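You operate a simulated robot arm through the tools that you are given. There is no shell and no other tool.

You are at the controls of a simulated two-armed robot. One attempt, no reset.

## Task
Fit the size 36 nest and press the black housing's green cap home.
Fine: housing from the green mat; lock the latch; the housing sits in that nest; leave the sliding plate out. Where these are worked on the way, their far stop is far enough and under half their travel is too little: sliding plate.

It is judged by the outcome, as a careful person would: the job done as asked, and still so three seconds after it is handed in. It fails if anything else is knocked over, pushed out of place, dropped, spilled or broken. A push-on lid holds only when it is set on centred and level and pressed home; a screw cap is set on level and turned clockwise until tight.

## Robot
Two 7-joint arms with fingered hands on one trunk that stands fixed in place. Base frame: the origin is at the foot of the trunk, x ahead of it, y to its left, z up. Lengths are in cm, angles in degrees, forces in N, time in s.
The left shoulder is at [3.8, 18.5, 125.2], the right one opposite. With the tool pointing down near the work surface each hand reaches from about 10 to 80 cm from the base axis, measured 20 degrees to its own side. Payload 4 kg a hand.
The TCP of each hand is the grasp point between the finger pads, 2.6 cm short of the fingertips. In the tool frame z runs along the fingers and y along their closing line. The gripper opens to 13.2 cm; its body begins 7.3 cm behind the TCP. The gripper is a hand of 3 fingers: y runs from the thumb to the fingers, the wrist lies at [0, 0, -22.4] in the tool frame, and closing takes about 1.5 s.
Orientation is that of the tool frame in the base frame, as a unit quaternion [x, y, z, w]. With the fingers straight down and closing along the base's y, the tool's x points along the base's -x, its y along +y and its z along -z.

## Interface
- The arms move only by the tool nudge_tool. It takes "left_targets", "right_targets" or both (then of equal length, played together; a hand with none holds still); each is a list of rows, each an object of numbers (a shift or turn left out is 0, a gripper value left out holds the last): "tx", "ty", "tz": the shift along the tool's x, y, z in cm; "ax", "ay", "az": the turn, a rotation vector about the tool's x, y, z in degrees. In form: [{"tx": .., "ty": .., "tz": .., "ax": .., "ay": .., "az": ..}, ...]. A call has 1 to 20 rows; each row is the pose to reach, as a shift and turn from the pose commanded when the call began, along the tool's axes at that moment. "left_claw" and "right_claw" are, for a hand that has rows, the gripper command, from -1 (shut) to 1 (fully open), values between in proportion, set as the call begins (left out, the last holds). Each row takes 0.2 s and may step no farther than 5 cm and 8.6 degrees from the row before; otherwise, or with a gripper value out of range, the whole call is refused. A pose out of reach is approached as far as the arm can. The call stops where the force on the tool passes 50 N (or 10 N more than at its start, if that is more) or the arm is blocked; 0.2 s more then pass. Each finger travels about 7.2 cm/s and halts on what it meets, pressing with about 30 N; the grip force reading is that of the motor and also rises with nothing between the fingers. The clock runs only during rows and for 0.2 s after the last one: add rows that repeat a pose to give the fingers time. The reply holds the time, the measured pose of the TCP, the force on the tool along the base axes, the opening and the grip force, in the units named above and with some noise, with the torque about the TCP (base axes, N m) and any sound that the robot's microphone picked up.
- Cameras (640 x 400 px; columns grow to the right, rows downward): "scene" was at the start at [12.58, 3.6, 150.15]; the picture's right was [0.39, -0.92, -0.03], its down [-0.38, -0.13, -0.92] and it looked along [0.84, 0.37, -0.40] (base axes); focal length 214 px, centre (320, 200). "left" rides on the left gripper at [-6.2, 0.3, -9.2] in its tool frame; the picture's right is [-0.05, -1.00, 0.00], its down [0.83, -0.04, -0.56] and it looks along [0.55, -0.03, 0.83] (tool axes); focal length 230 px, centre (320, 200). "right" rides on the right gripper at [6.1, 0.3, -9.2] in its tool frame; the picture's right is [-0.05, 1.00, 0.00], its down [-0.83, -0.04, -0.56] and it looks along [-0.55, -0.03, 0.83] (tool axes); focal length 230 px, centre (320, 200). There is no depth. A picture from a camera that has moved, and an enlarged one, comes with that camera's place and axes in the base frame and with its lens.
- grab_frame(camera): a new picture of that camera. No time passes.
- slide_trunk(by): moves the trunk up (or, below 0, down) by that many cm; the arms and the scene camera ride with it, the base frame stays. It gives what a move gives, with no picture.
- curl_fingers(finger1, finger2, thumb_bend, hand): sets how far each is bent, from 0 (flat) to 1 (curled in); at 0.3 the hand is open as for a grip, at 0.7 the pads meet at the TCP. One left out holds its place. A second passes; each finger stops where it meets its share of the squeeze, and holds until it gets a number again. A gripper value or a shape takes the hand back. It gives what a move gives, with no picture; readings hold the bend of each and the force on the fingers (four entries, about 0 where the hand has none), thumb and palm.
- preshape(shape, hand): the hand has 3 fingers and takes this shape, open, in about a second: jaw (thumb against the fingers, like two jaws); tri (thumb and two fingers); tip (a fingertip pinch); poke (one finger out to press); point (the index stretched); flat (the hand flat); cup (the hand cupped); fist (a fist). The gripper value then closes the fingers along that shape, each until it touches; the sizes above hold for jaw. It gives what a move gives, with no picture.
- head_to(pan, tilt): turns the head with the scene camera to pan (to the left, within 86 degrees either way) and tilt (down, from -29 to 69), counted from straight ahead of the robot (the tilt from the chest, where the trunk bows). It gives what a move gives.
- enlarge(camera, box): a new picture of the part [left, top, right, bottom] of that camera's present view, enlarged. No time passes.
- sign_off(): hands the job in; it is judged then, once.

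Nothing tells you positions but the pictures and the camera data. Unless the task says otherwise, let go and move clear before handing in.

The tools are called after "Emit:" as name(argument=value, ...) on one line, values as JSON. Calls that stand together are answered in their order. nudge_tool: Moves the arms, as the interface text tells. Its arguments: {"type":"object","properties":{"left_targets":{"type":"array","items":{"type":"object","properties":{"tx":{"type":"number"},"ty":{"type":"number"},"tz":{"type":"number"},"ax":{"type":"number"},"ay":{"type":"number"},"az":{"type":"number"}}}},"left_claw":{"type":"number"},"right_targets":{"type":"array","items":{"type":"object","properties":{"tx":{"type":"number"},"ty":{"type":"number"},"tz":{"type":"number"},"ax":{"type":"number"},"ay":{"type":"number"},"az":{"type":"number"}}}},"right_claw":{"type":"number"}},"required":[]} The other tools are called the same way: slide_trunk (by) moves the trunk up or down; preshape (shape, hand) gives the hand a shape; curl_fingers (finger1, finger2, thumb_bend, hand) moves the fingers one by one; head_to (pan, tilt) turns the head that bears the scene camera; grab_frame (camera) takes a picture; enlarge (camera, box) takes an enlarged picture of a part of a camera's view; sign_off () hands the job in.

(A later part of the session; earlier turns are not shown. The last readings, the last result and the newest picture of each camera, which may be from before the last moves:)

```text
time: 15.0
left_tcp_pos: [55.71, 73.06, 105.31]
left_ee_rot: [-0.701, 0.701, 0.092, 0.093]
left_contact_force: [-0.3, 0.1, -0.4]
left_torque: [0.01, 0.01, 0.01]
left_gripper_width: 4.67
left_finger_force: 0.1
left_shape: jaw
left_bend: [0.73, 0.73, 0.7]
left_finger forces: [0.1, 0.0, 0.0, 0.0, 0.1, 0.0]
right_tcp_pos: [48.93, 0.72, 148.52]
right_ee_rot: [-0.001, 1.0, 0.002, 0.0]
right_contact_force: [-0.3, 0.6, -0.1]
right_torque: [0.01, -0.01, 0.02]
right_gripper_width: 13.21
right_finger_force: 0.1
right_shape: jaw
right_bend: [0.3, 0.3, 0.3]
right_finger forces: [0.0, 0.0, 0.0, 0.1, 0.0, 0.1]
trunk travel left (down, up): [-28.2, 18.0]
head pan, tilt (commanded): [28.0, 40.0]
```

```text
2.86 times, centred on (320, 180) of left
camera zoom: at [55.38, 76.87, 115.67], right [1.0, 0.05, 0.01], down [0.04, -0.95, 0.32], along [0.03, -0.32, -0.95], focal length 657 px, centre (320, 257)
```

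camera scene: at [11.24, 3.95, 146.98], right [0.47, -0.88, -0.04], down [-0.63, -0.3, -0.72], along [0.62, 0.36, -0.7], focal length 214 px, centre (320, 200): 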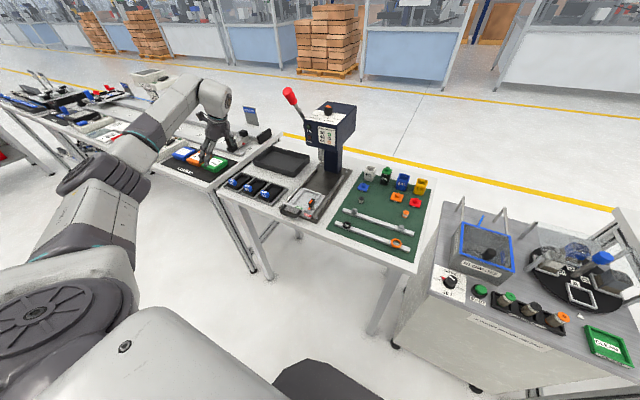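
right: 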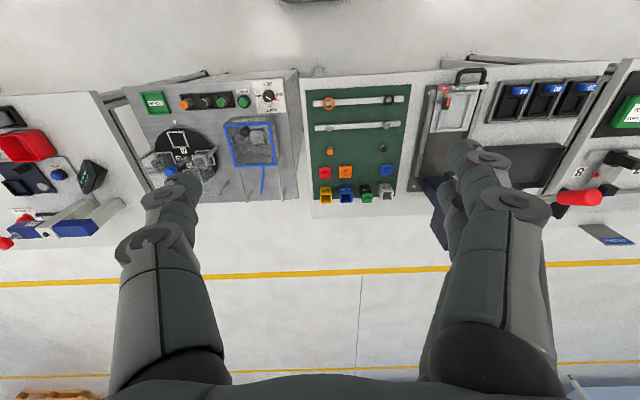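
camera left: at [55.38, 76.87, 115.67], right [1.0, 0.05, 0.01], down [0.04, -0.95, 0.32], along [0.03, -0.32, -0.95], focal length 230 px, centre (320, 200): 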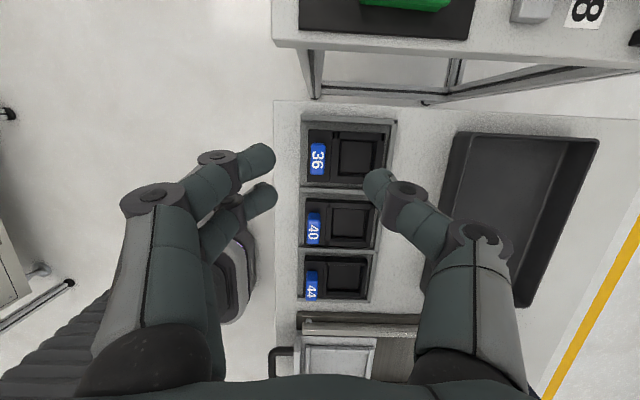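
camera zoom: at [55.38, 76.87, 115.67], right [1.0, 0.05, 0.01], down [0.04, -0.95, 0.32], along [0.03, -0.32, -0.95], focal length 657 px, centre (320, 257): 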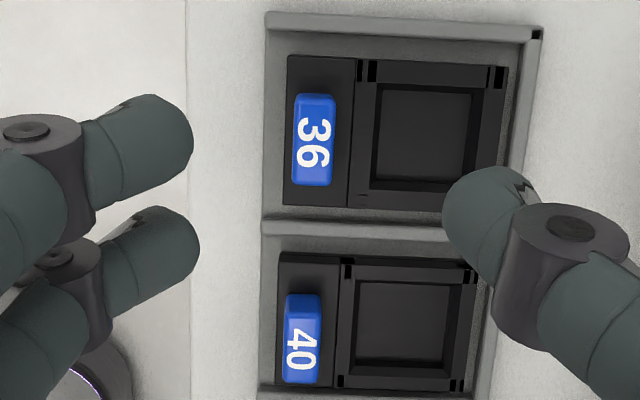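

With the fingers bent, the tips meet about 2.1 cm beyond the TCP. I'll descend to a TCP height of 92.5 straddling the tab and check before going further.

Emit:
nudge_tool(left_targets=[{"tx": 0.96, "tz": 3.05}, {"tx": 1.92, "tz": 6.1}, {"tx": 2.88, "tz": 9.2}, {"tx": 3.85, "tz": 12.22}, {"tx": 3.85, "tz": 12.22}, {"tx": 3.85, "tz": 12.22}])

Emit:
grab_frame(camera="left")

Emit:
enlarge(camera="scene", box=[205, 140, 285, 200])

```text
time: 16.4
left_tcp_pos: [55.64, 72.5, 92.51]
left_ee_rot: [0.701, -0.701, -0.093, -0.092]
left_contact_force: [0.8, 0.5, -0.1]
left_torque: [-0.02, 0.01, 0.0]
left_gripper_width: 4.66
left_finger_force: 0.1
left_shape: jaw
left_bend: [0.73, 0.73, 0.7]
left_finger forces: [0.1, 0.0, 0.0, 0.1, 0.1, 0.0]
right_tcp_pos: [48.99, 0.6, 148.48]
right_ee_rot: [0.0, 1.0, 0.002, 0.0]
right_contact_force: [-0.6, 0.2, -0.4]
right_torque: [-0.03, -0.01, 0.0]
right_gripper_width: 13.19
right_finger_force: 0.0
right_shape: jaw
right_bend: [0.3, 0.3, 0.3]
right_finger forces: [0.1, 0.0, 0.1, 0.0, 0.0, 0.0]
trunk travel left (down, up): [-28.2, 18.0]
head pan, tilt (commanded): [28.0, 40.0]
```

```text
taken
camera left: at [55.27, 76.18, 103.02], right [1.0, 0.05, 0.01], down [0.04, -0.95, 0.32], along [0.03, -0.32, -0.95], focal length 230 px, centre (320, 200)
```

left: 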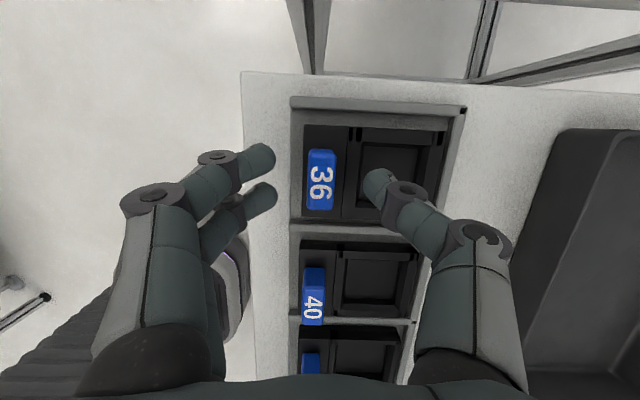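

```text
6.67 times, centred on (245, 170) of scene
camera zoom: at [11.24, 3.94, 146.98], right [0.47, -0.88, -0.04], down [-0.63, -0.3, -0.72], along [0.62, 0.36, -0.7], focal length 1430 px, centre (820, 400)
```

zoom: 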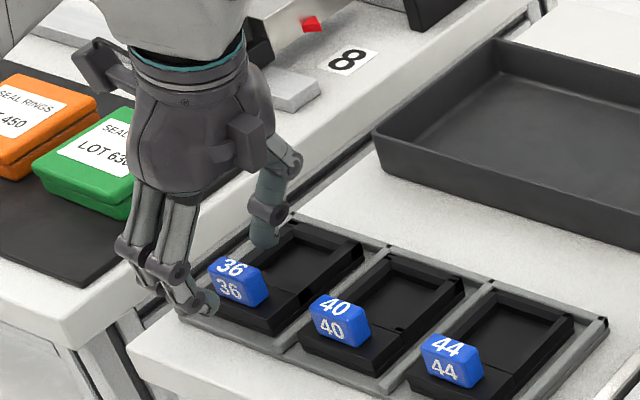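

The tips straddle the tab. I'll enlarge to check its height and centring.

Emit:
enlarge(camera="left", box=[240, 120, 400, 220])

```text
4.00 times, centred on (320, 170) of left
camera zoom: at [55.27, 76.18, 103.02], right [1.0, 0.05, 0.01], down [0.04, -0.95, 0.32], along [0.03, -0.32, -0.95], focal length 920 px, centre (320, 320)
```

zoom: 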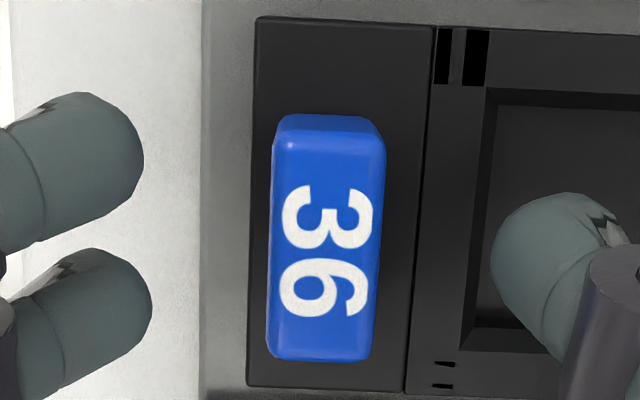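

The tab is well centred between the tips. I'll go down 1 cm more, then close on it.

Emit:
nudge_tool(left_targets=[{"tx": 0.13, "tz": 0.48}, {"tx": 0.26, "tz": 0.97}, {"tx": 0.26, "tz": 0.97}])

Emit:
nudge_tool(left_targets=[{}, {}, {}, {}, {}, {}, {}, {}], left_claw=-1)

Emit:
grab_frame(camera="left")

Emit:
enlarge(camera="left", box=[240, 120, 400, 220])

```text
time: 17.2
left_tcp_pos: [55.65, 72.65, 91.38]
left_ee_rot: [-0.701, 0.701, 0.092, 0.093]
left_contact_force: [-0.1, 0.1, -0.3]
left_torque: [0.0, -0.01, -0.01]
left_gripper_width: 4.66
left_finger_force: 0.0
left_shape: jaw
left_bend: [0.73, 0.73, 0.7]
left_finger forces: [0.0, 0.0, 0.0, 0.0, 0.1, 0.0]
right_tcp_pos: [48.96, 0.69, 148.46]
right_ee_rot: [0.0, 1.0, 0.001, 0.001]
right_contact_force: [0.0, 0.1, 0.1]
right_torque: [0.0, 0.01, 0.02]
right_gripper_width: 13.18
right_finger_force: 0.0
right_shape: jaw
right_bend: [0.3, 0.3, 0.3]
right_finger forces: [0.0, 0.0, 0.0, 0.0, 0.1, 0.0]
trunk travel left (down, up): [-28.2, 18.0]
head pan, tilt (commanded): [28.0, 40.0]
```

```text
time: 19.0
left_tcp_pos: [55.7, 72.51, 91.42]
left_ee_rot: [-0.701, 0.701, 0.092, 0.093]
left_contact_force: [0.9, -0.6, 1.2]
left_torque: [-0.01, 0.01, -0.02]
left_gripper_width: 1.07
left_finger_force: 30.3
left_shape: jaw
left_bend: [0.72, 0.72, 0.7]
left_finger forces: [13.3, 13.5, 0.1, 0.0, 26.6, 0.0]
right_tcp_pos: [48.95, 0.88, 148.45]
right_ee_rot: [0.0, 1.0, 0.002, 0.0]
right_contact_force: [0.2, -0.6, -0.4]
right_torque: [0.02, -0.01, -0.01]
right_gripper_width: 13.19
right_finger_force: 0.0
right_shape: jaw
right_bend: [0.3, 0.3, 0.3]
right_finger forces: [0.1, 0.0, 0.0, 0.0, 0.1, 0.1]
trunk travel left (down, up): [-28.2, 18.0]
head pan, tilt (commanded): [28.0, 40.0]
```

```text
taken
camera left: at [55.32, 76.25, 101.92], right [1.0, 0.05, 0.01], down [0.04, -0.95, 0.32], along [0.03, -0.32, -0.95], focal length 230 px, centre (320, 200)
```

left: 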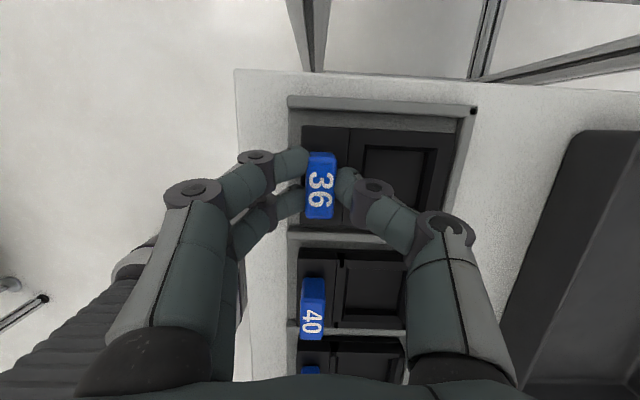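

```text
4.00 times, centred on (320, 170) of left
camera zoom: at [55.32, 76.25, 101.92], right [1.0, 0.05, 0.01], down [0.04, -0.95, 0.32], along [0.03, -0.32, -0.95], focal length 920 px, centre (320, 320)
```

zoom: 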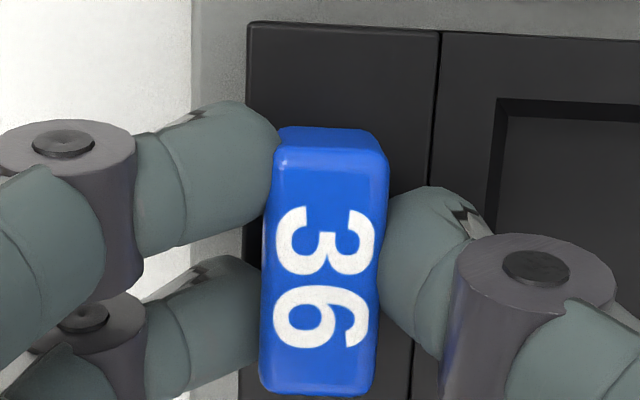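

Fingers and thumb both press on the tab. I'll lift it straight up a few centimetres and check that the nest comes level.

Emit:
nudge_tool(left_targets=[{"tx": -0.13, "tz": -0.48}, {"tx": -0.39, "tz": -1.45}, {"tx": -0.78, "tz": -2.9}, {"tx": -1.3, "tz": -4.83}, {"tx": -1.81, "tz": -6.76}, {"tx": -1.81, "tz": -6.76}])

Emit:
grab_frame(camera="left")

Emit:
enlarge(camera="scene", box=[205, 130, 285, 200])

```text
time: 20.4
left_tcp_pos: [55.63, 72.67, 98.22]
left_ee_rot: [0.702, -0.701, -0.092, -0.091]
left_contact_force: [-0.7, -0.1, -1.8]
left_torque: [-0.01, 0.05, 0.03]
left_gripper_width: 1.03
left_finger_force: 29.7
left_shape: jaw
left_bend: [0.72, 0.72, 0.7]
left_finger forces: [13.3, 13.4, 0.0, 0.0, 26.7, 0.0]
right_tcp_pos: [49.05, 0.75, 148.48]
right_ee_rot: [0.0, 1.0, 0.002, 0.0]
right_contact_force: [0.2, 0.4, 0.6]
right_torque: [0.01, -0.01, 0.03]
right_gripper_width: 13.2
right_finger_force: 0.0
right_shape: jaw
right_bend: [0.3, 0.3, 0.3]
right_finger forces: [0.0, 0.0, 0.0, 0.0, 0.0, 0.0]
trunk travel left (down, up): [-28.2, 18.0]
head pan, tilt (commanded): [28.0, 40.0]
```

```text
taken
camera left: at [55.28, 76.46, 108.76], right [1.0, 0.05, 0.01], down [0.04, -0.95, 0.32], along [0.03, -0.32, -0.95], focal length 230 px, centre (320, 200)
```

left: 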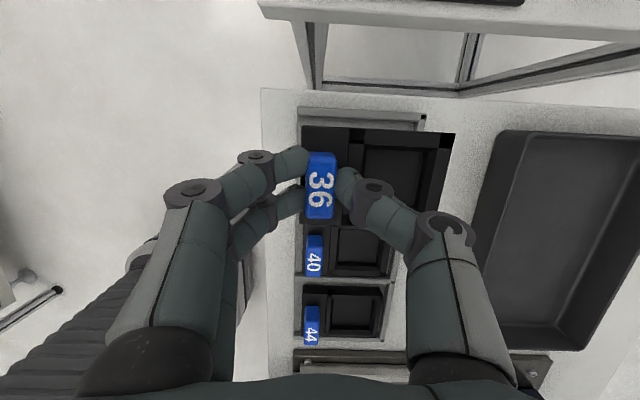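

```text
5.71 times, centred on (245, 165) of scene
camera zoom: at [11.29, 3.99, 146.97], right [0.47, -0.88, -0.04], down [-0.63, -0.3, -0.71], along [0.62, 0.36, -0.7], focal length 1226 px, centre (749, 400)
```

zoom: 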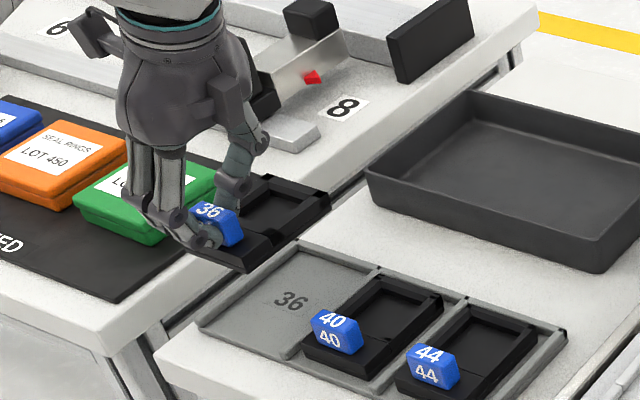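

The nest is held level. I'll carry it sideways at this height to a place above the drawer's frame.

Emit:
nudge_tool(left_targets=[{"tx": 2.2, "ty": -0.1, "tz": -0.59}, {"tx": 5.5, "ty": -0.25, "tz": -1.47}, {"tx": 9.0, "ty": -0.4, "tz": -2.41}, {"tx": 12.5, "ty": -0.55, "tz": -3.35}, {"tx": 16.0, "ty": -0.7, "tz": -4.28}, {"tx": 19.5, "ty": -0.85, "tz": -5.22}, {"tx": 23, "ty": -1.0, "tz": -6.16}, {"tx": 26.5, "ty": -1.2, "tz": -7.1}, {"tx": 30, "ty": -1.35, "tz": -8.03}, {"tx": 32.0, "ty": -1.45, "tz": -8.57}, {"tx": 32.9, "ty": -1.5, "tz": -8.81}, {"tx": 32.9, "ty": -1.5, "tz": -8.81}, {"tx": 32.9, "ty": -1.5, "tz": -8.81}])

Emit:
grab_frame(camera="left")

Emit:
enlarge(camera="scene", box=[250, 140, 346, 220])

Emit:
enlarge(camera="right", box=[400, 60, 560, 180])

```text
time: 23.2
left_tcp_pos: [57.39, 38.32, 98.37]
left_ee_rot: [-0.701, 0.701, 0.092, 0.093]
left_contact_force: [-0.4, -0.2, -1.7]
left_torque: [0.0, 0.08, 0.0]
left_gripper_width: 1.08
left_finger_force: 29.6
left_shape: jaw
left_bend: [0.72, 0.72, 0.7]
left_finger forces: [13.3, 13.3, 0.0, 0.1, 26.6, 0.0]
right_tcp_pos: [48.93, 0.71, 148.54]
right_ee_rot: [0.0, 1.0, 0.002, 0.0]
right_contact_force: [-1.6, -0.7, -0.1]
right_torque: [-0.02, 0.0, -0.04]
right_gripper_width: 13.18
right_finger_force: 0.0
right_shape: jaw
right_bend: [0.3, 0.3, 0.3]
right_finger forces: [0.1, 0.1, 0.0, 0.0, 0.1, 0.0]
trunk travel left (down, up): [-28.2, 18.0]
head pan, tilt (commanded): [28.0, 40.0]
```

```text
taken
camera left: at [57.11, 42.08, 108.81], right [1.0, 0.05, 0.01], down [0.04, -0.95, 0.32], along [0.03, -0.32, -0.95], focal length 230 px, centre (320, 200)
```

left: 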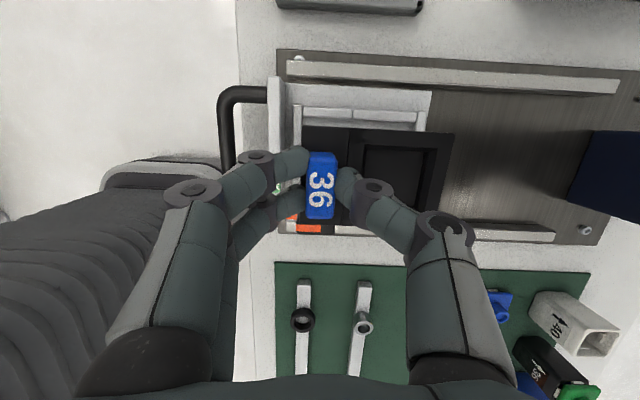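

```text
5.00 times, centred on (298, 180) of scene
camera zoom: at [11.26, 3.96, 146.97], right [0.47, -0.88, -0.04], down [-0.63, -0.3, -0.72], along [0.62, 0.36, -0.7], focal length 1072 px, centre (430, 300)
```

zoom: 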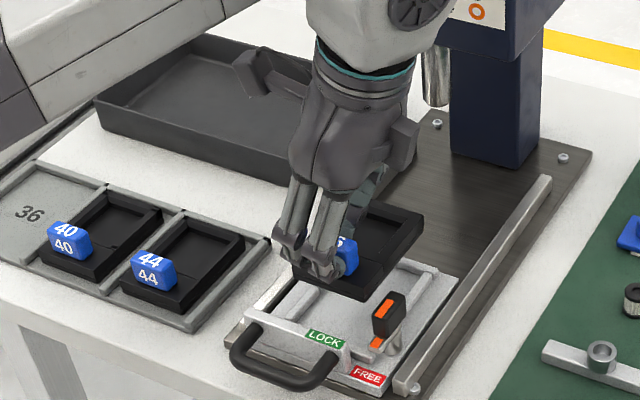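

```text
3.33 times, centred on (480, 120) of right
camera zoom: at [42.68, 1.08, 157.89], right [0.05, 1.0, 0.0], down [0.83, -0.05, 0.56], along [0.56, -0.03, -0.83], focal length 767 px, centre (-213, 467)
```

zoom: 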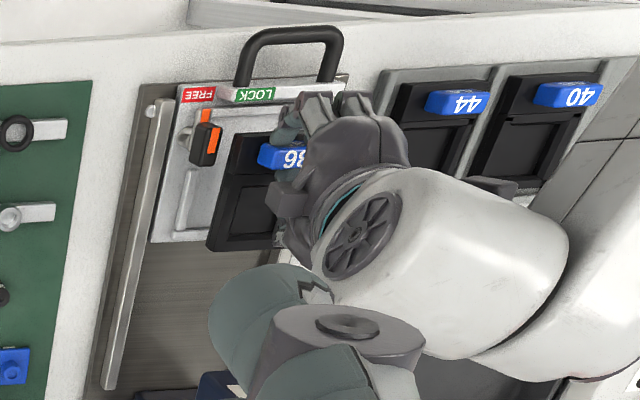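

The nest hangs above the frame. I'll enlarge the hand view to measure its offset from the frame.

Emit:
enlarge(camera="left", box=[260, 70, 468, 200])

Emit:
enlarge(camera="left", box=[260, 140, 420, 240])

```text
3.08 times, centred on (364, 135) of left
camera zoom: at [57.11, 42.08, 108.81], right [1.0, 0.05, 0.01], down [0.04, -0.95, 0.32], along [0.03, -0.32, -0.95], focal length 708 px, centre (185, 400)
```

zoom: 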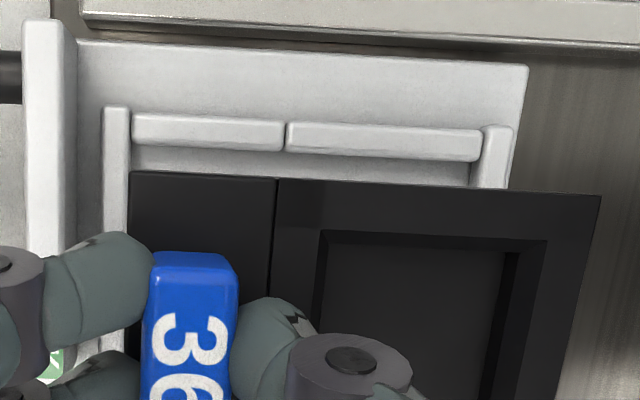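

```text
4.00 times, centred on (340, 190) of left
camera zoom: at [57.11, 42.08, 108.81], right [1.0, 0.05, 0.01], down [0.04, -0.95, 0.32], along [0.03, -0.32, -0.95], focal length 920 px, centre (240, 240)
```

zoom: 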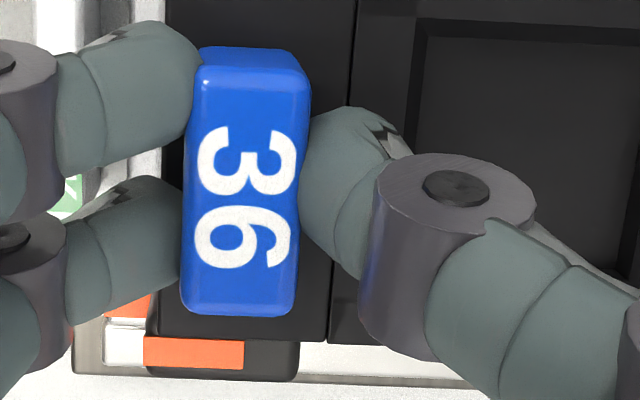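

The nest needs to go about 0.2 cm back toward the robot and 0.3 cm left. I'll correct that while descending to just above the rails, then look again.

Emit:
nudge_tool(left_targets=[{"tx": -0.29, "ty": 0.2, "tz": 0.08}, {"tx": 0.0, "ty": 0.2, "tz": 1.14}, {"tx": 0.28, "ty": 0.2, "tz": 2.2}, {"tx": 0.564, "ty": 0.2, "tz": 3.27}, {"tx": 0.564, "ty": 0.2, "tz": 3.27}, {"tx": 0.564, "ty": 0.2, "tz": 3.27}])

Emit:
grab_frame(camera="left")

Emit:
enlarge(camera="left", box=[260, 70, 468, 200])

Emit:
enlarge(camera="scene", box=[275, 160, 339, 210])

Emit:
enlarge(camera="right", box=[430, 70, 510, 140])

```text
time: 24.6
left_tcp_pos: [57.2, 38.75, 95.06]
left_ee_rot: [0.702, -0.7, -0.092, -0.092]
left_contact_force: [-0.9, 0.9, -1.1]
left_torque: [0.01, 0.06, 0.0]
left_gripper_width: 1.07
left_finger_force: 30.0
left_shape: jaw
left_bend: [0.72, 0.72, 0.7]
left_finger forces: [13.3, 13.3, 0.0, 0.0, 26.6, 0.0]
right_tcp_pos: [48.98, 0.76, 148.42]
right_ee_rot: [0.0, 1.0, 0.002, 0.001]
right_contact_force: [-0.1, 0.2, -0.1]
right_torque: [0.01, 0.01, 0.03]
right_gripper_width: 13.17
right_finger_force: 0.1
right_shape: jaw
right_bend: [0.3, 0.3, 0.3]
right_finger forces: [0.0, 0.0, 0.1, 0.0, 0.1, 0.0]
trunk travel left (down, up): [-28.2, 18.0]
head pan, tilt (commanded): [28.0, 40.0]
```

```text
taken
camera left: at [56.84, 42.46, 105.53], right [1.0, 0.05, 0.01], down [0.04, -0.95, 0.32], along [0.03, -0.32, -0.95], focal length 230 px, centre (320, 200)
```

left: 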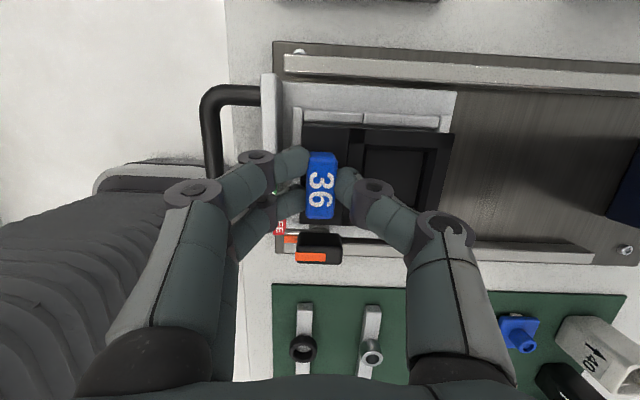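

```text
3.08 times, centred on (364, 135) of left
camera zoom: at [56.84, 42.46, 105.53], right [1.0, 0.05, 0.01], down [0.04, -0.95, 0.32], along [0.03, -0.32, -0.95], focal length 708 px, centre (185, 400)
```

zoom: 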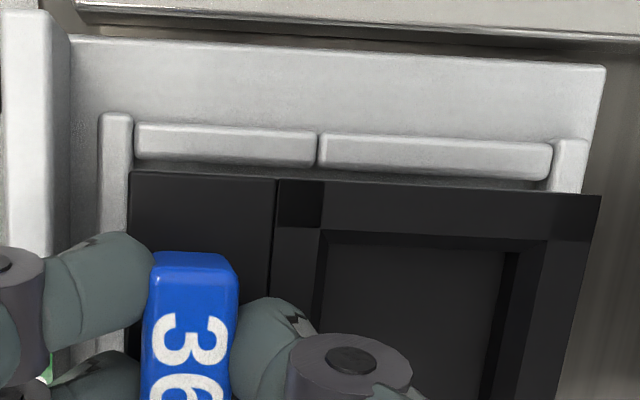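

```text
8.00 times, centred on (307, 185) of scene
camera zoom: at [11.27, 3.96, 146.97], right [0.47, -0.88, -0.04], down [-0.63, -0.3, -0.72], along [0.62, 0.36, -0.7], focal length 1716 px, centre (424, 320)
```

zoom: 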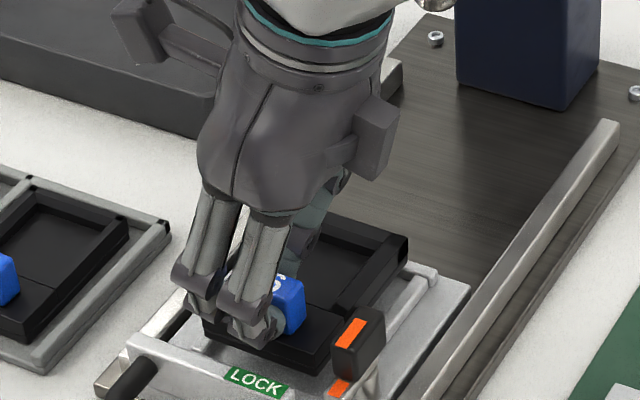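

```text
5.71 times, centred on (470, 105) of right
camera zoom: at [42.68, 1.08, 157.89], right [0.05, 1.0, 0.0], down [0.83, -0.05, 0.56], along [0.56, -0.03, -0.83], focal length 1315 px, centre (-537, 743)
```

zoom: 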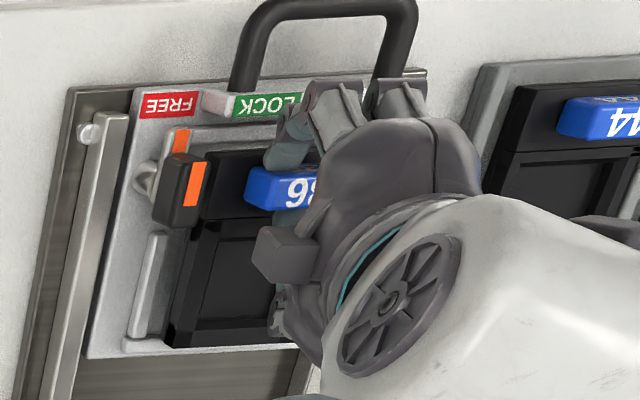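

The nest is centred over the frame within a couple of millimetres. I'll lower in small steps and watch the force.

Emit:
nudge_tool(left_targets=[{"tx": 0.1, "tz": 0.39}, {"tx": 0.21, "tz": 0.77}, {"tx": 0.31, "tz": 1.16}, {"tx": 0.31, "tz": 1.16}])

Emit:
enlarge(camera="left", box=[260, 70, 468, 200])

Emit:
enlarge(camera="scene", box=[275, 160, 339, 210])

```text
time: 25.6
left_tcp_pos: [57.23, 38.72, 94.03]
left_ee_rot: [0.701, -0.701, -0.093, -0.092]
left_contact_force: [-0.4, -0.2, -2.9]
left_torque: [0.02, 0.04, -0.02]
left_gripper_width: 1.05
left_finger_force: 30.0
left_shape: jaw
left_bend: [0.72, 0.72, 0.7]
left_finger forces: [13.3, 13.3, 0.0, 0.0, 26.6, 0.0]
right_tcp_pos: [48.92, 0.79, 148.47]
right_ee_rot: [0.0, 1.0, 0.002, 0.001]
right_contact_force: [0.2, 0.4, -0.1]
right_torque: [0.01, -0.02, -0.01]
right_gripper_width: 13.17
right_finger_force: 0.1
right_shape: jaw
right_bend: [0.3, 0.3, 0.3]
right_finger forces: [0.1, 0.0, 0.0, 0.1, 0.0, 0.1]
trunk travel left (down, up): [-28.2, 18.0]
head pan, tilt (commanded): [28.0, 40.0]
```

```text
3.08 times, centred on (364, 135) of left
camera zoom: at [56.83, 42.47, 104.42], right [1.0, 0.05, 0.01], down [0.04, -0.95, 0.32], along [0.03, -0.32, -0.95], focal length 708 px, centre (185, 400)
```

zoom: 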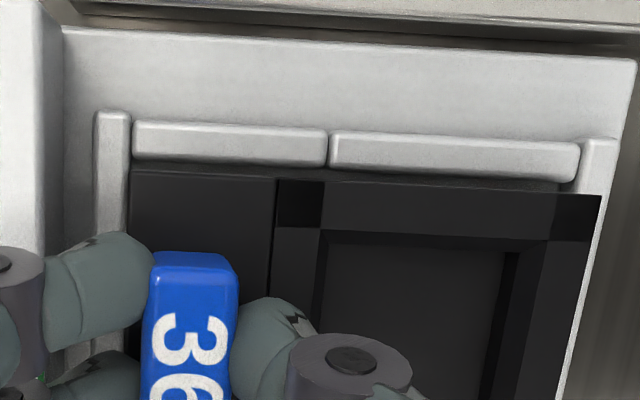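

```text
8.00 times, centred on (307, 185) of scene
camera zoom: at [11.27, 3.95, 146.97], right [0.47, -0.88, -0.04], down [-0.63, -0.3, -0.72], along [0.62, 0.36, -0.7], focal length 1716 px, centre (424, 320)
```

zoom: 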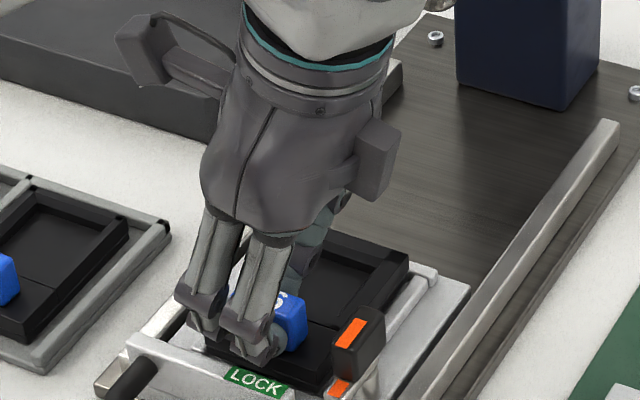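

No contact yet. I'll continue lowering in small steps.

Emit:
nudge_tool(left_targets=[{"tx": 0.05, "tz": 0.2}, {"tx": 0.1, "tz": 0.39}, {"tx": 0.155, "tz": 0.58}, {"tx": 0.155, "tz": 0.58}])

Emit:
enlarge(camera="left", box=[260, 70, 468, 200])

Emit:
enlarge(camera="right", box=[430, 70, 510, 140])

```text
time: 26.6
left_tcp_pos: [57.12, 38.84, 93.27]
left_ee_rot: [0.701, -0.701, -0.092, -0.092]
left_contact_force: [1.7, -0.5, -1.4]
left_torque: [-0.02, 0.01, -0.01]
left_gripper_width: 1.05
left_finger_force: 30.3
left_shape: jaw
left_bend: [0.72, 0.72, 0.7]
left_finger forces: [13.1, 13.2, 0.0, 0.1, 27.6, 0.0]
right_tcp_pos: [48.92, 0.77, 148.56]
right_ee_rot: [0.001, 1.0, 0.002, 0.0]
right_contact_force: [-0.1, -0.2, -0.6]
right_torque: [0.0, 0.02, 0.01]
right_gripper_width: 13.19
right_finger_force: 0.1
right_shape: jaw
right_bend: [0.3, 0.3, 0.3]
right_finger forces: [0.0, 0.0, 0.0, 0.0, 0.1, 0.1]
trunk travel left (down, up): [-28.2, 18.0]
head pan, tilt (commanded): [28.0, 40.0]
```

```text
3.08 times, centred on (364, 135) of left
camera zoom: at [56.76, 42.5, 103.83], right [1.0, 0.05, 0.01], down [0.04, -0.95, 0.32], along [0.03, -0.32, -0.95], focal length 708 px, centre (185, 400)
```

zoom: 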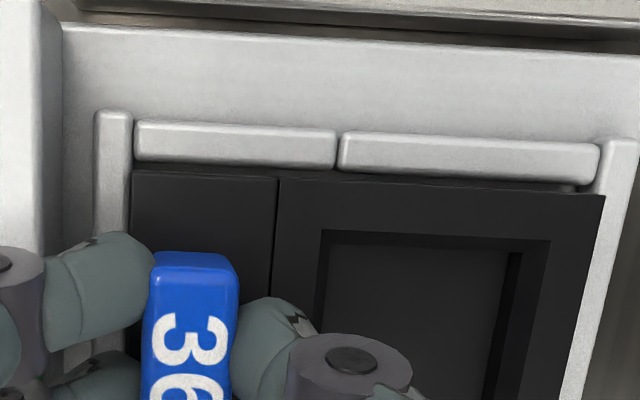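

```text
5.71 times, centred on (470, 105) of right
camera zoom: at [42.7, 1.07, 157.88], right [0.05, 1.0, 0.0], down [0.83, -0.05, 0.56], along [0.56, -0.03, -0.83], focal length 1315 px, centre (-537, 743)
```

zoom: 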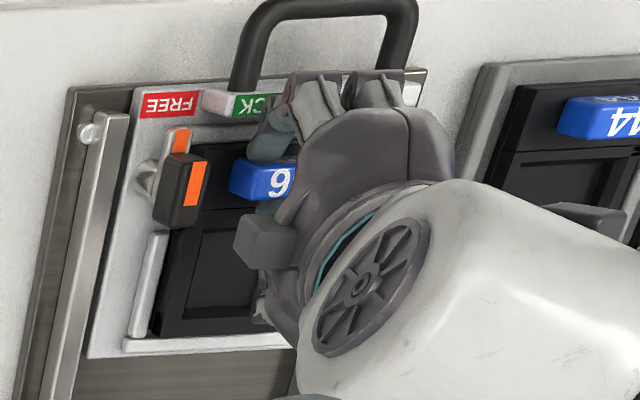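

The nest is sinking into the frame. I'll continue down until it seats.

Emit:
nudge_tool(left_targets=[{"tx": 0.04, "tz": 0.15}, {"tx": 0.08, "tz": 0.29}, {"tx": 0.12, "tz": 0.43}, {"tx": 0.16, "tz": 0.58}, {"tx": 0.16, "tz": 0.58}])

Emit:
enlarge(camera="left", box=[260, 70, 468, 200])

Emit:
enlarge(camera="scene", box=[275, 160, 339, 210])

```text
time: 27.8
left_tcp_pos: [56.93, 38.7, 93.14]
left_ee_rot: [0.702, -0.7, -0.09, -0.096]
left_contact_force: [3.4, 8.2, 31.2]
left_torque: [0.26, -0.12, -0.04]
left_gripper_width: 1.24
left_finger_force: 29.7
left_shape: jaw
left_bend: [0.72, 0.72, 0.71]
left_finger forces: [16.1, 16.6, 0.0, 0.0, 37.2, 0.0]
right_tcp_pos: [48.64, 0.51, 148.64]
right_ee_rot: [0.0, 1.0, 0.001, 0.002]
right_contact_force: [0.0, -0.5, 0.1]
right_torque: [0.03, -0.02, -0.01]
right_gripper_width: 13.17
right_finger_force: 0.0
right_shape: jaw
right_bend: [0.3, 0.3, 0.3]
right_finger forces: [0.1, 0.1, 0.0, 0.0, 0.1, 0.0]
trunk travel left (down, up): [-28.2, 18.0]
head pan, tilt (commanded): [28.0, 40.0]
```

```text
3.08 times, centred on (364, 135) of left
camera zoom: at [56.6, 42.43, 103.49], right [1.0, 0.05, 0.02], down [0.04, -0.95, 0.32], along [0.04, -0.32, -0.95], focal length 708 px, centre (185, 400)
```

zoom: 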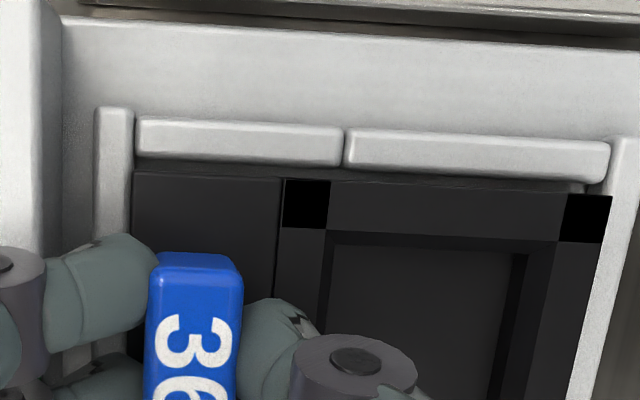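

```text
8.00 times, centred on (307, 185) of scene
camera zoom: at [10.95, 3.84, 147.03], right [0.47, -0.88, -0.04], down [-0.63, -0.3, -0.72], along [0.62, 0.36, -0.7], focal length 1716 px, centre (424, 320)
```

zoom: 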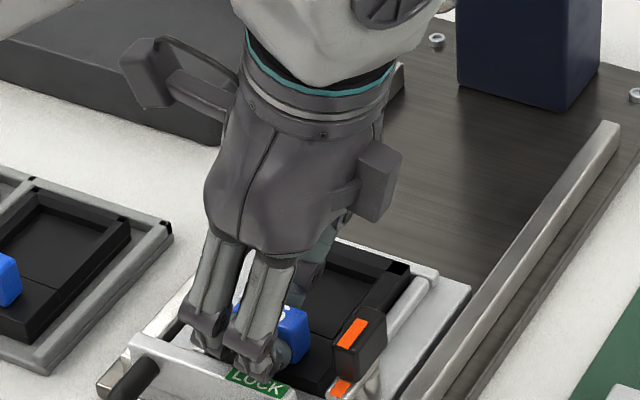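

Contact is firm at a TCP height of about 93.2, which matches the nest bottom sitting on the plate floor. I'll relieve the pressure, then open slightly.

Emit:
nudge_tool(left_targets=[{"tx": -0.05, "tz": -0.2}, {"tx": -0.1, "tz": -0.4}, {"tx": -0.1, "tz": -0.4}])

Emit:
nudge_tool(left_targets=[{}, {}, {}, {}], left_claw=-0.5)

Emit:
grab_frame(camera="left")

Emit:
enlarge(camera="left", box=[260, 70, 468, 200])

```text
time: 28.6
left_tcp_pos: [56.96, 38.61, 93.08]
left_ee_rot: [-0.701, 0.701, 0.092, 0.093]
left_contact_force: [7.5, 10.3, 18.9]
left_torque: [0.24, -0.2, 0.0]
left_gripper_width: 1.25
left_finger_force: 30.0
left_shape: jaw
left_bend: [0.72, 0.72, 0.71]
left_finger forces: [14.3, 14.2, 0.1, 0.0, 36.3, 0.0]
right_tcp_pos: [48.9, 0.82, 148.58]
right_ee_rot: [0.0, 1.0, 0.002, 0.002]
right_contact_force: [-0.4, -0.8, -0.3]
right_torque: [-0.01, -0.01, 0.02]
right_gripper_width: 13.21
right_finger_force: 0.0
right_shape: jaw
right_bend: [0.3, 0.3, 0.3]
right_finger forces: [0.2, 0.1, 0.0, 0.0, 0.0, 0.1]
trunk travel left (down, up): [-28.2, 18.0]
head pan, tilt (commanded): [28.0, 40.0]
```

```text
time: 29.6
left_tcp_pos: [57.04, 38.46, 93.11]
left_ee_rot: [-0.7, 0.702, 0.092, 0.092]
left_contact_force: [4.6, -0.9, 2.9]
left_torque: [-0.05, -0.03, 0.02]
left_gripper_width: 3.09
left_finger_force: 0.1
left_shape: jaw
left_bend: [0.74, 0.75, 0.7]
left_finger forces: [1.4, 4.2, 0.0, 0.0, 0.1, 0.0]
right_tcp_pos: [48.91, 0.59, 148.47]
right_ee_rot: [0.0, 1.0, 0.001, 0.0]
right_contact_force: [-0.6, -0.3, 0.5]
right_torque: [-0.02, 0.0, 0.03]
right_gripper_width: 13.19
right_finger_force: 0.0
right_shape: jaw
right_bend: [0.3, 0.3, 0.3]
right_finger forces: [0.1, 0.0, 0.1, 0.0, 0.1, 0.1]
trunk travel left (down, up): [-28.2, 18.0]
head pan, tilt (commanded): [28.0, 40.0]
```

```text
taken
camera left: at [56.71, 42.19, 103.53], right [1.0, 0.05, 0.01], down [0.04, -0.95, 0.32], along [0.03, -0.32, -0.95], focal length 230 px, centre (320, 200)
```

left: 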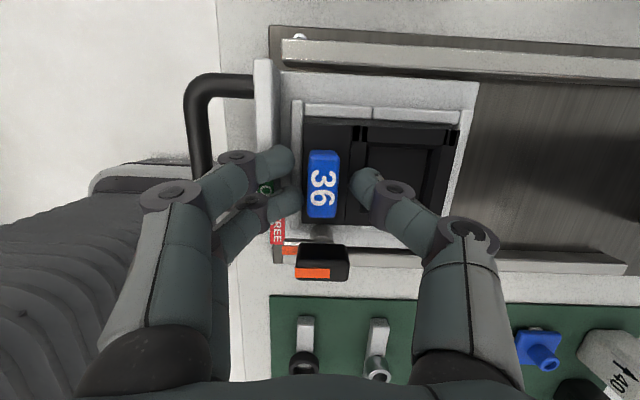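

```text
3.08 times, centred on (364, 135) of left
camera zoom: at [56.71, 42.19, 103.53], right [1.0, 0.05, 0.01], down [0.04, -0.95, 0.32], along [0.03, -0.32, -0.95], focal length 708 px, centre (185, 400)
```

zoom: 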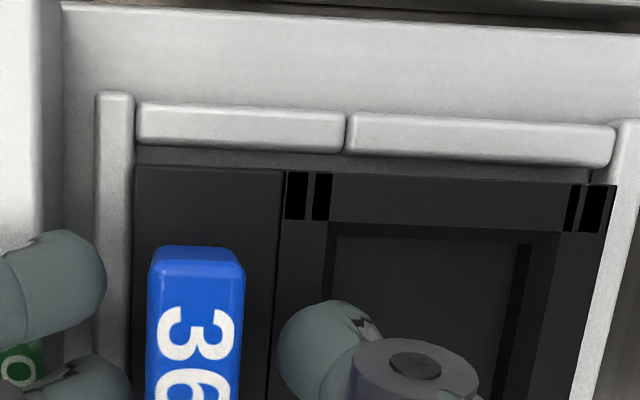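

Released. I'll lift straight up and inspect how the nest sits.

Emit:
nudge_tool(left_targets=[{"tx": -0.26, "ty": -0.1, "tz": -0.97}, {"tx": -0.78, "ty": -0.1, "tz": -2.9}, {"tx": -1.55, "ty": -0.1, "tz": -5.8}, {"tx": -2.59, "ty": -0.1, "tz": -9.66}, {"tx": -2.59, "ty": -0.1, "tz": -9.66}])

Emit:
grab_frame(camera="left")

Emit:
enlarge(camera="left", box=[260, 90, 420, 240])

Emit:
enlarge(camera="scene", box=[275, 170, 339, 220])

```text
time: 30.8
left_tcp_pos: [57.22, 38.76, 103.45]
left_ee_rot: [0.701, -0.701, -0.093, -0.092]
left_contact_force: [-0.2, 0.2, 0.0]
left_torque: [0.0, 0.01, -0.01]
left_gripper_width: 3.26
left_finger_force: 0.1
left_shape: jaw
left_bend: [0.73, 0.73, 0.7]
left_finger forces: [0.0, 0.1, 0.0, 0.1, 0.0, 0.0]
right_tcp_pos: [48.8, 0.67, 148.48]
right_ee_rot: [0.0, 1.0, 0.002, 0.0]
right_contact_force: [-0.2, 0.4, 0.3]
right_torque: [0.01, -0.02, 0.05]
right_gripper_width: 13.22
right_finger_force: 0.0
right_shape: jaw
right_bend: [0.3, 0.3, 0.3]
right_finger forces: [0.0, 0.0, 0.0, 0.0, 0.0, 0.0]
trunk travel left (down, up): [-28.2, 18.0]
head pan, tilt (commanded): [28.0, 40.0]
```

```text
taken
camera left: at [56.93, 42.53, 113.79], right [1.0, 0.05, 0.01], down [0.04, -0.95, 0.32], along [0.03, -0.32, -0.95], focal length 230 px, centre (320, 200)
```

left: 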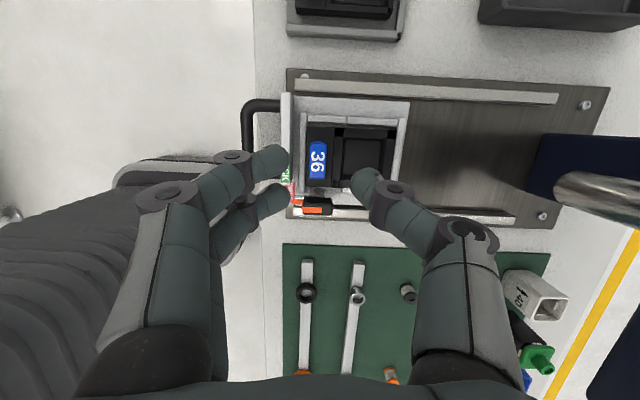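

```text
2.67 times, centred on (340, 165) of left
camera zoom: at [56.93, 42.53, 113.79], right [1.0, 0.05, 0.01], down [0.04, -0.95, 0.32], along [0.03, -0.32, -0.95], focal length 614 px, centre (267, 293)
```

zoom: 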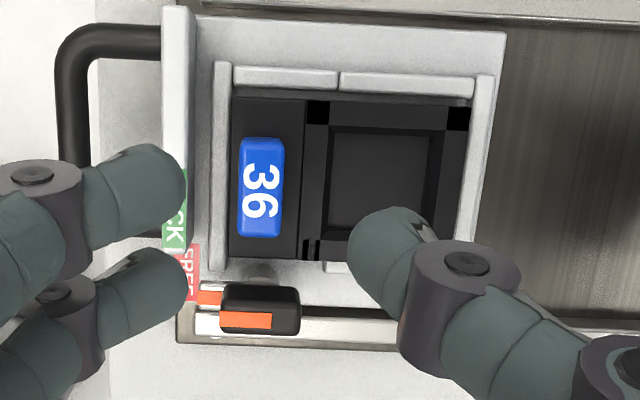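

```text
8.00 times, centred on (307, 195) of scene
camera zoom: at [11.27, 3.96, 146.97], right [0.47, -0.88, -0.04], down [-0.63, -0.3, -0.72], along [0.62, 0.36, -0.7], focal length 1716 px, centre (424, 240)
```

zoom: 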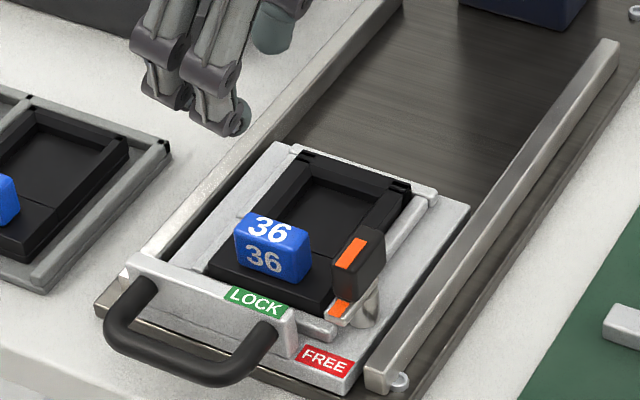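

The nest sits flat inside the frame and the drawer hasn't moved. Next is the latch: I'll back off, straighten the hand and test turning it from yaw −90 to 0 and on to +90, to grip and twist the latch bar.

Emit:
nudge_tool(left_targets=[{"tx": -0.7, "ty": 1.7, "tz": -2.6, "ay": 5}, {"tx": -1.4, "ty": 3.4, "tz": -5.2, "ay": 10}, {"tx": -2.07, "ty": 5, "tz": -7.73, "ay": 15}, {"tx": -2.07, "ty": 5, "tz": -7.73, "ay": 15}])

Emit:
nudge_tool(left_targets=[{"az": 8.5}, {"az": 17}, {"az": 25.5}, {"az": 34}, {"az": 42.5}, {"az": 51}, {"az": 59.5}, {"az": 68}, {"az": 76.5}, {"az": 85}, {"az": 90}, {"az": 90}])

Emit:
nudge_tool(left_targets=[{"az": 8.5}, {"az": 17}, {"az": 25.5}, {"az": 34}, {"az": 42.5}, {"az": 51}, {"az": 59.5}, {"az": 68}, {"az": 76.5}, {"az": 85}, {"az": 90}, {"az": 90}])

Emit:
grab_frame(camera="scene")

Emit:
grab_frame(camera="left")

```text
time: 31.8
left_tcp_pos: [51.81, 38.77, 111.1]
left_ee_rot: [0.708, -0.707, 0.0, 0.001]
left_contact_force: [0.5, -0.1, 0.4]
left_torque: [-0.01, -0.03, -0.02]
left_gripper_width: 3.28
left_finger_force: 0.1
left_shape: jaw
left_bend: [0.73, 0.73, 0.7]
left_finger forces: [0.1, 0.0, 0.0, 0.0, 0.1, 0.0]
right_tcp_pos: [48.92, 0.66, 148.56]
right_ee_rot: [0.0, 1.0, 0.002, 0.0]
right_contact_force: [0.1, -1.1, 0.2]
right_torque: [0.01, -0.02, 0.0]
right_gripper_width: 13.2
right_finger_force: 0.1
right_shape: jaw
right_bend: [0.3, 0.3, 0.3]
right_finger forces: [0.0, 0.0, 0.1, 0.0, 0.0, 0.1]
trunk travel left (down, up): [-28.2, 18.0]
head pan, tilt (commanded): [28.0, 40.0]
```

```text
time: 34.4
left_tcp_pos: [52.13, 38.8, 111.05]
left_ee_rot: [0.001, 1.0, 0.0, 0.0]
left_contact_force: [0.0, 0.4, 1.0]
left_torque: [-0.01, 0.04, -0.01]
left_gripper_width: 3.28
left_finger_force: 0.1
left_shape: jaw
left_bend: [0.73, 0.73, 0.7]
left_finger forces: [0.0, 0.0, 0.0, 0.0, 0.0, 0.0]
right_tcp_pos: [48.85, 0.69, 148.53]
right_ee_rot: [0.0, 1.0, 0.001, 0.001]
right_contact_force: [0.1, 0.7, 0.3]
right_torque: [0.01, -0.04, -0.01]
right_gripper_width: 13.2
right_finger_force: 0.1
right_shape: jaw
right_bend: [0.3, 0.3, 0.3]
right_finger forces: [0.1, 0.0, 0.0, 0.0, 0.1, 0.0]
trunk travel left (down, up): [-28.2, 18.0]
head pan, tilt (commanded): [28.0, 40.0]
```

```text
time: 37.0
left_tcp_pos: [52.04, 38.69, 111.17]
left_ee_rot: [0.708, 0.706, 0.0, 0.001]
left_contact_force: [-0.5, 1.1, 0.4]
left_torque: [-0.01, 0.0, -0.03]
left_gripper_width: 3.3
left_finger_force: 0.0
left_shape: jaw
left_bend: [0.73, 0.73, 0.7]
left_finger forces: [0.0, 0.1, 0.0, 0.0, 0.0, 0.1]
right_tcp_pos: [48.93, 0.75, 148.47]
right_ee_rot: [0.0, 1.0, 0.001, 0.0]
right_contact_force: [-0.1, -0.2, 0.3]
right_torque: [-0.01, -0.01, -0.01]
right_gripper_width: 13.19
right_finger_force: 0.1
right_shape: jaw
right_bend: [0.3, 0.3, 0.3]
right_finger forces: [0.1, 0.0, 0.0, 0.0, 0.1, 0.0]
trunk travel left (down, up): [-28.2, 18.0]
head pan, tilt (commanded): [28.0, 40.0]
```

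```text
taken
camera scene: at [11.24, 3.94, 146.98], right [0.47, -0.88, -0.04], down [-0.63, -0.3, -0.72], along [0.62, 0.36, -0.7], focal length 214 px, centre (320, 200)
```

scene: 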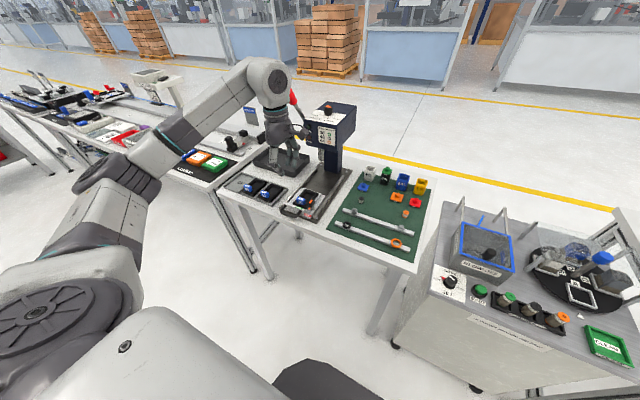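

```text
taken
camera left: at [52.36, 32.74, 120.32], right [-1.0, -0.05, 0.0], down [-0.04, 0.83, 0.56], along [-0.03, 0.55, -0.83], focal length 230 px, centre (320, 200)
```

left: 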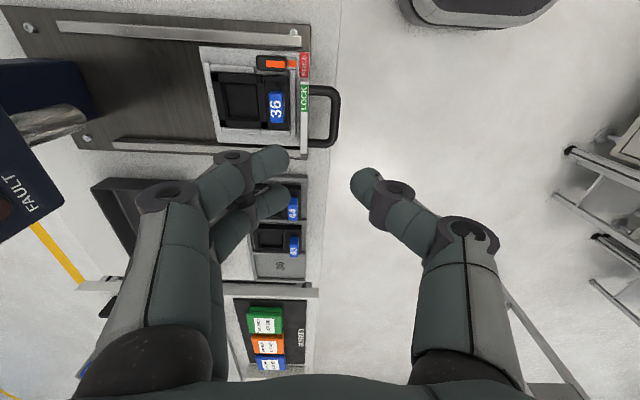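

Yaw +90 works too. From this side view I'll enlarge the latch to pin down its position and height.

Emit:
enlarge(camera="left", box=[190, 30, 350, 160])

Emit:
enlarge(camera="left", box=[245, 40, 325, 90])

```text
3.08 times, centred on (270, 95) of left
camera zoom: at [52.36, 32.74, 120.32], right [-1.0, -0.05, 0.0], down [-0.04, 0.83, 0.56], along [-0.03, 0.55, -0.83], focal length 708 px, centre (474, 523)
```

zoom: 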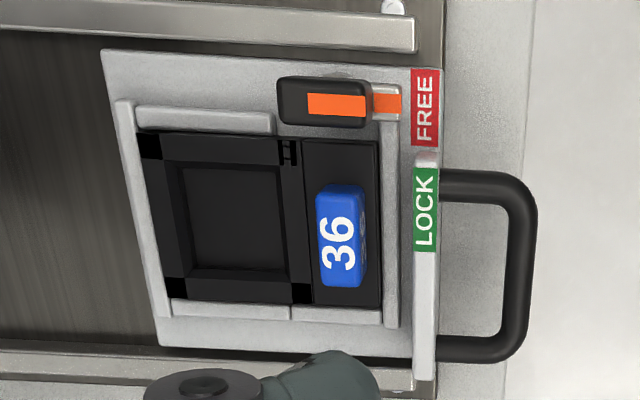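

```text
8.00 times, centred on (285, 65) of left
camera zoom: at [52.36, 32.74, 120.32], right [-1.0, -0.05, 0.0], down [-0.04, 0.83, 0.56], along [-0.03, 0.55, -0.83], focal length 1841 px, centre (600, 1280)
```

zoom: 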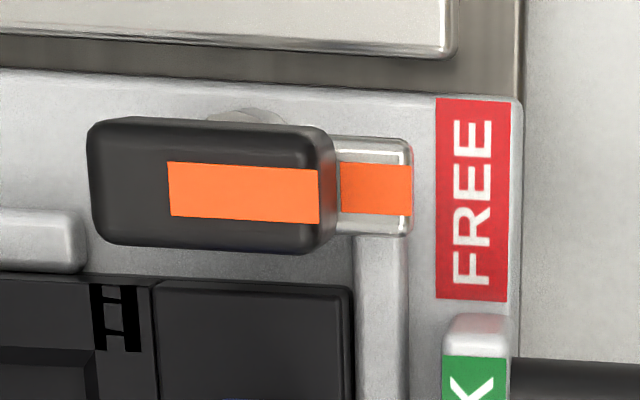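

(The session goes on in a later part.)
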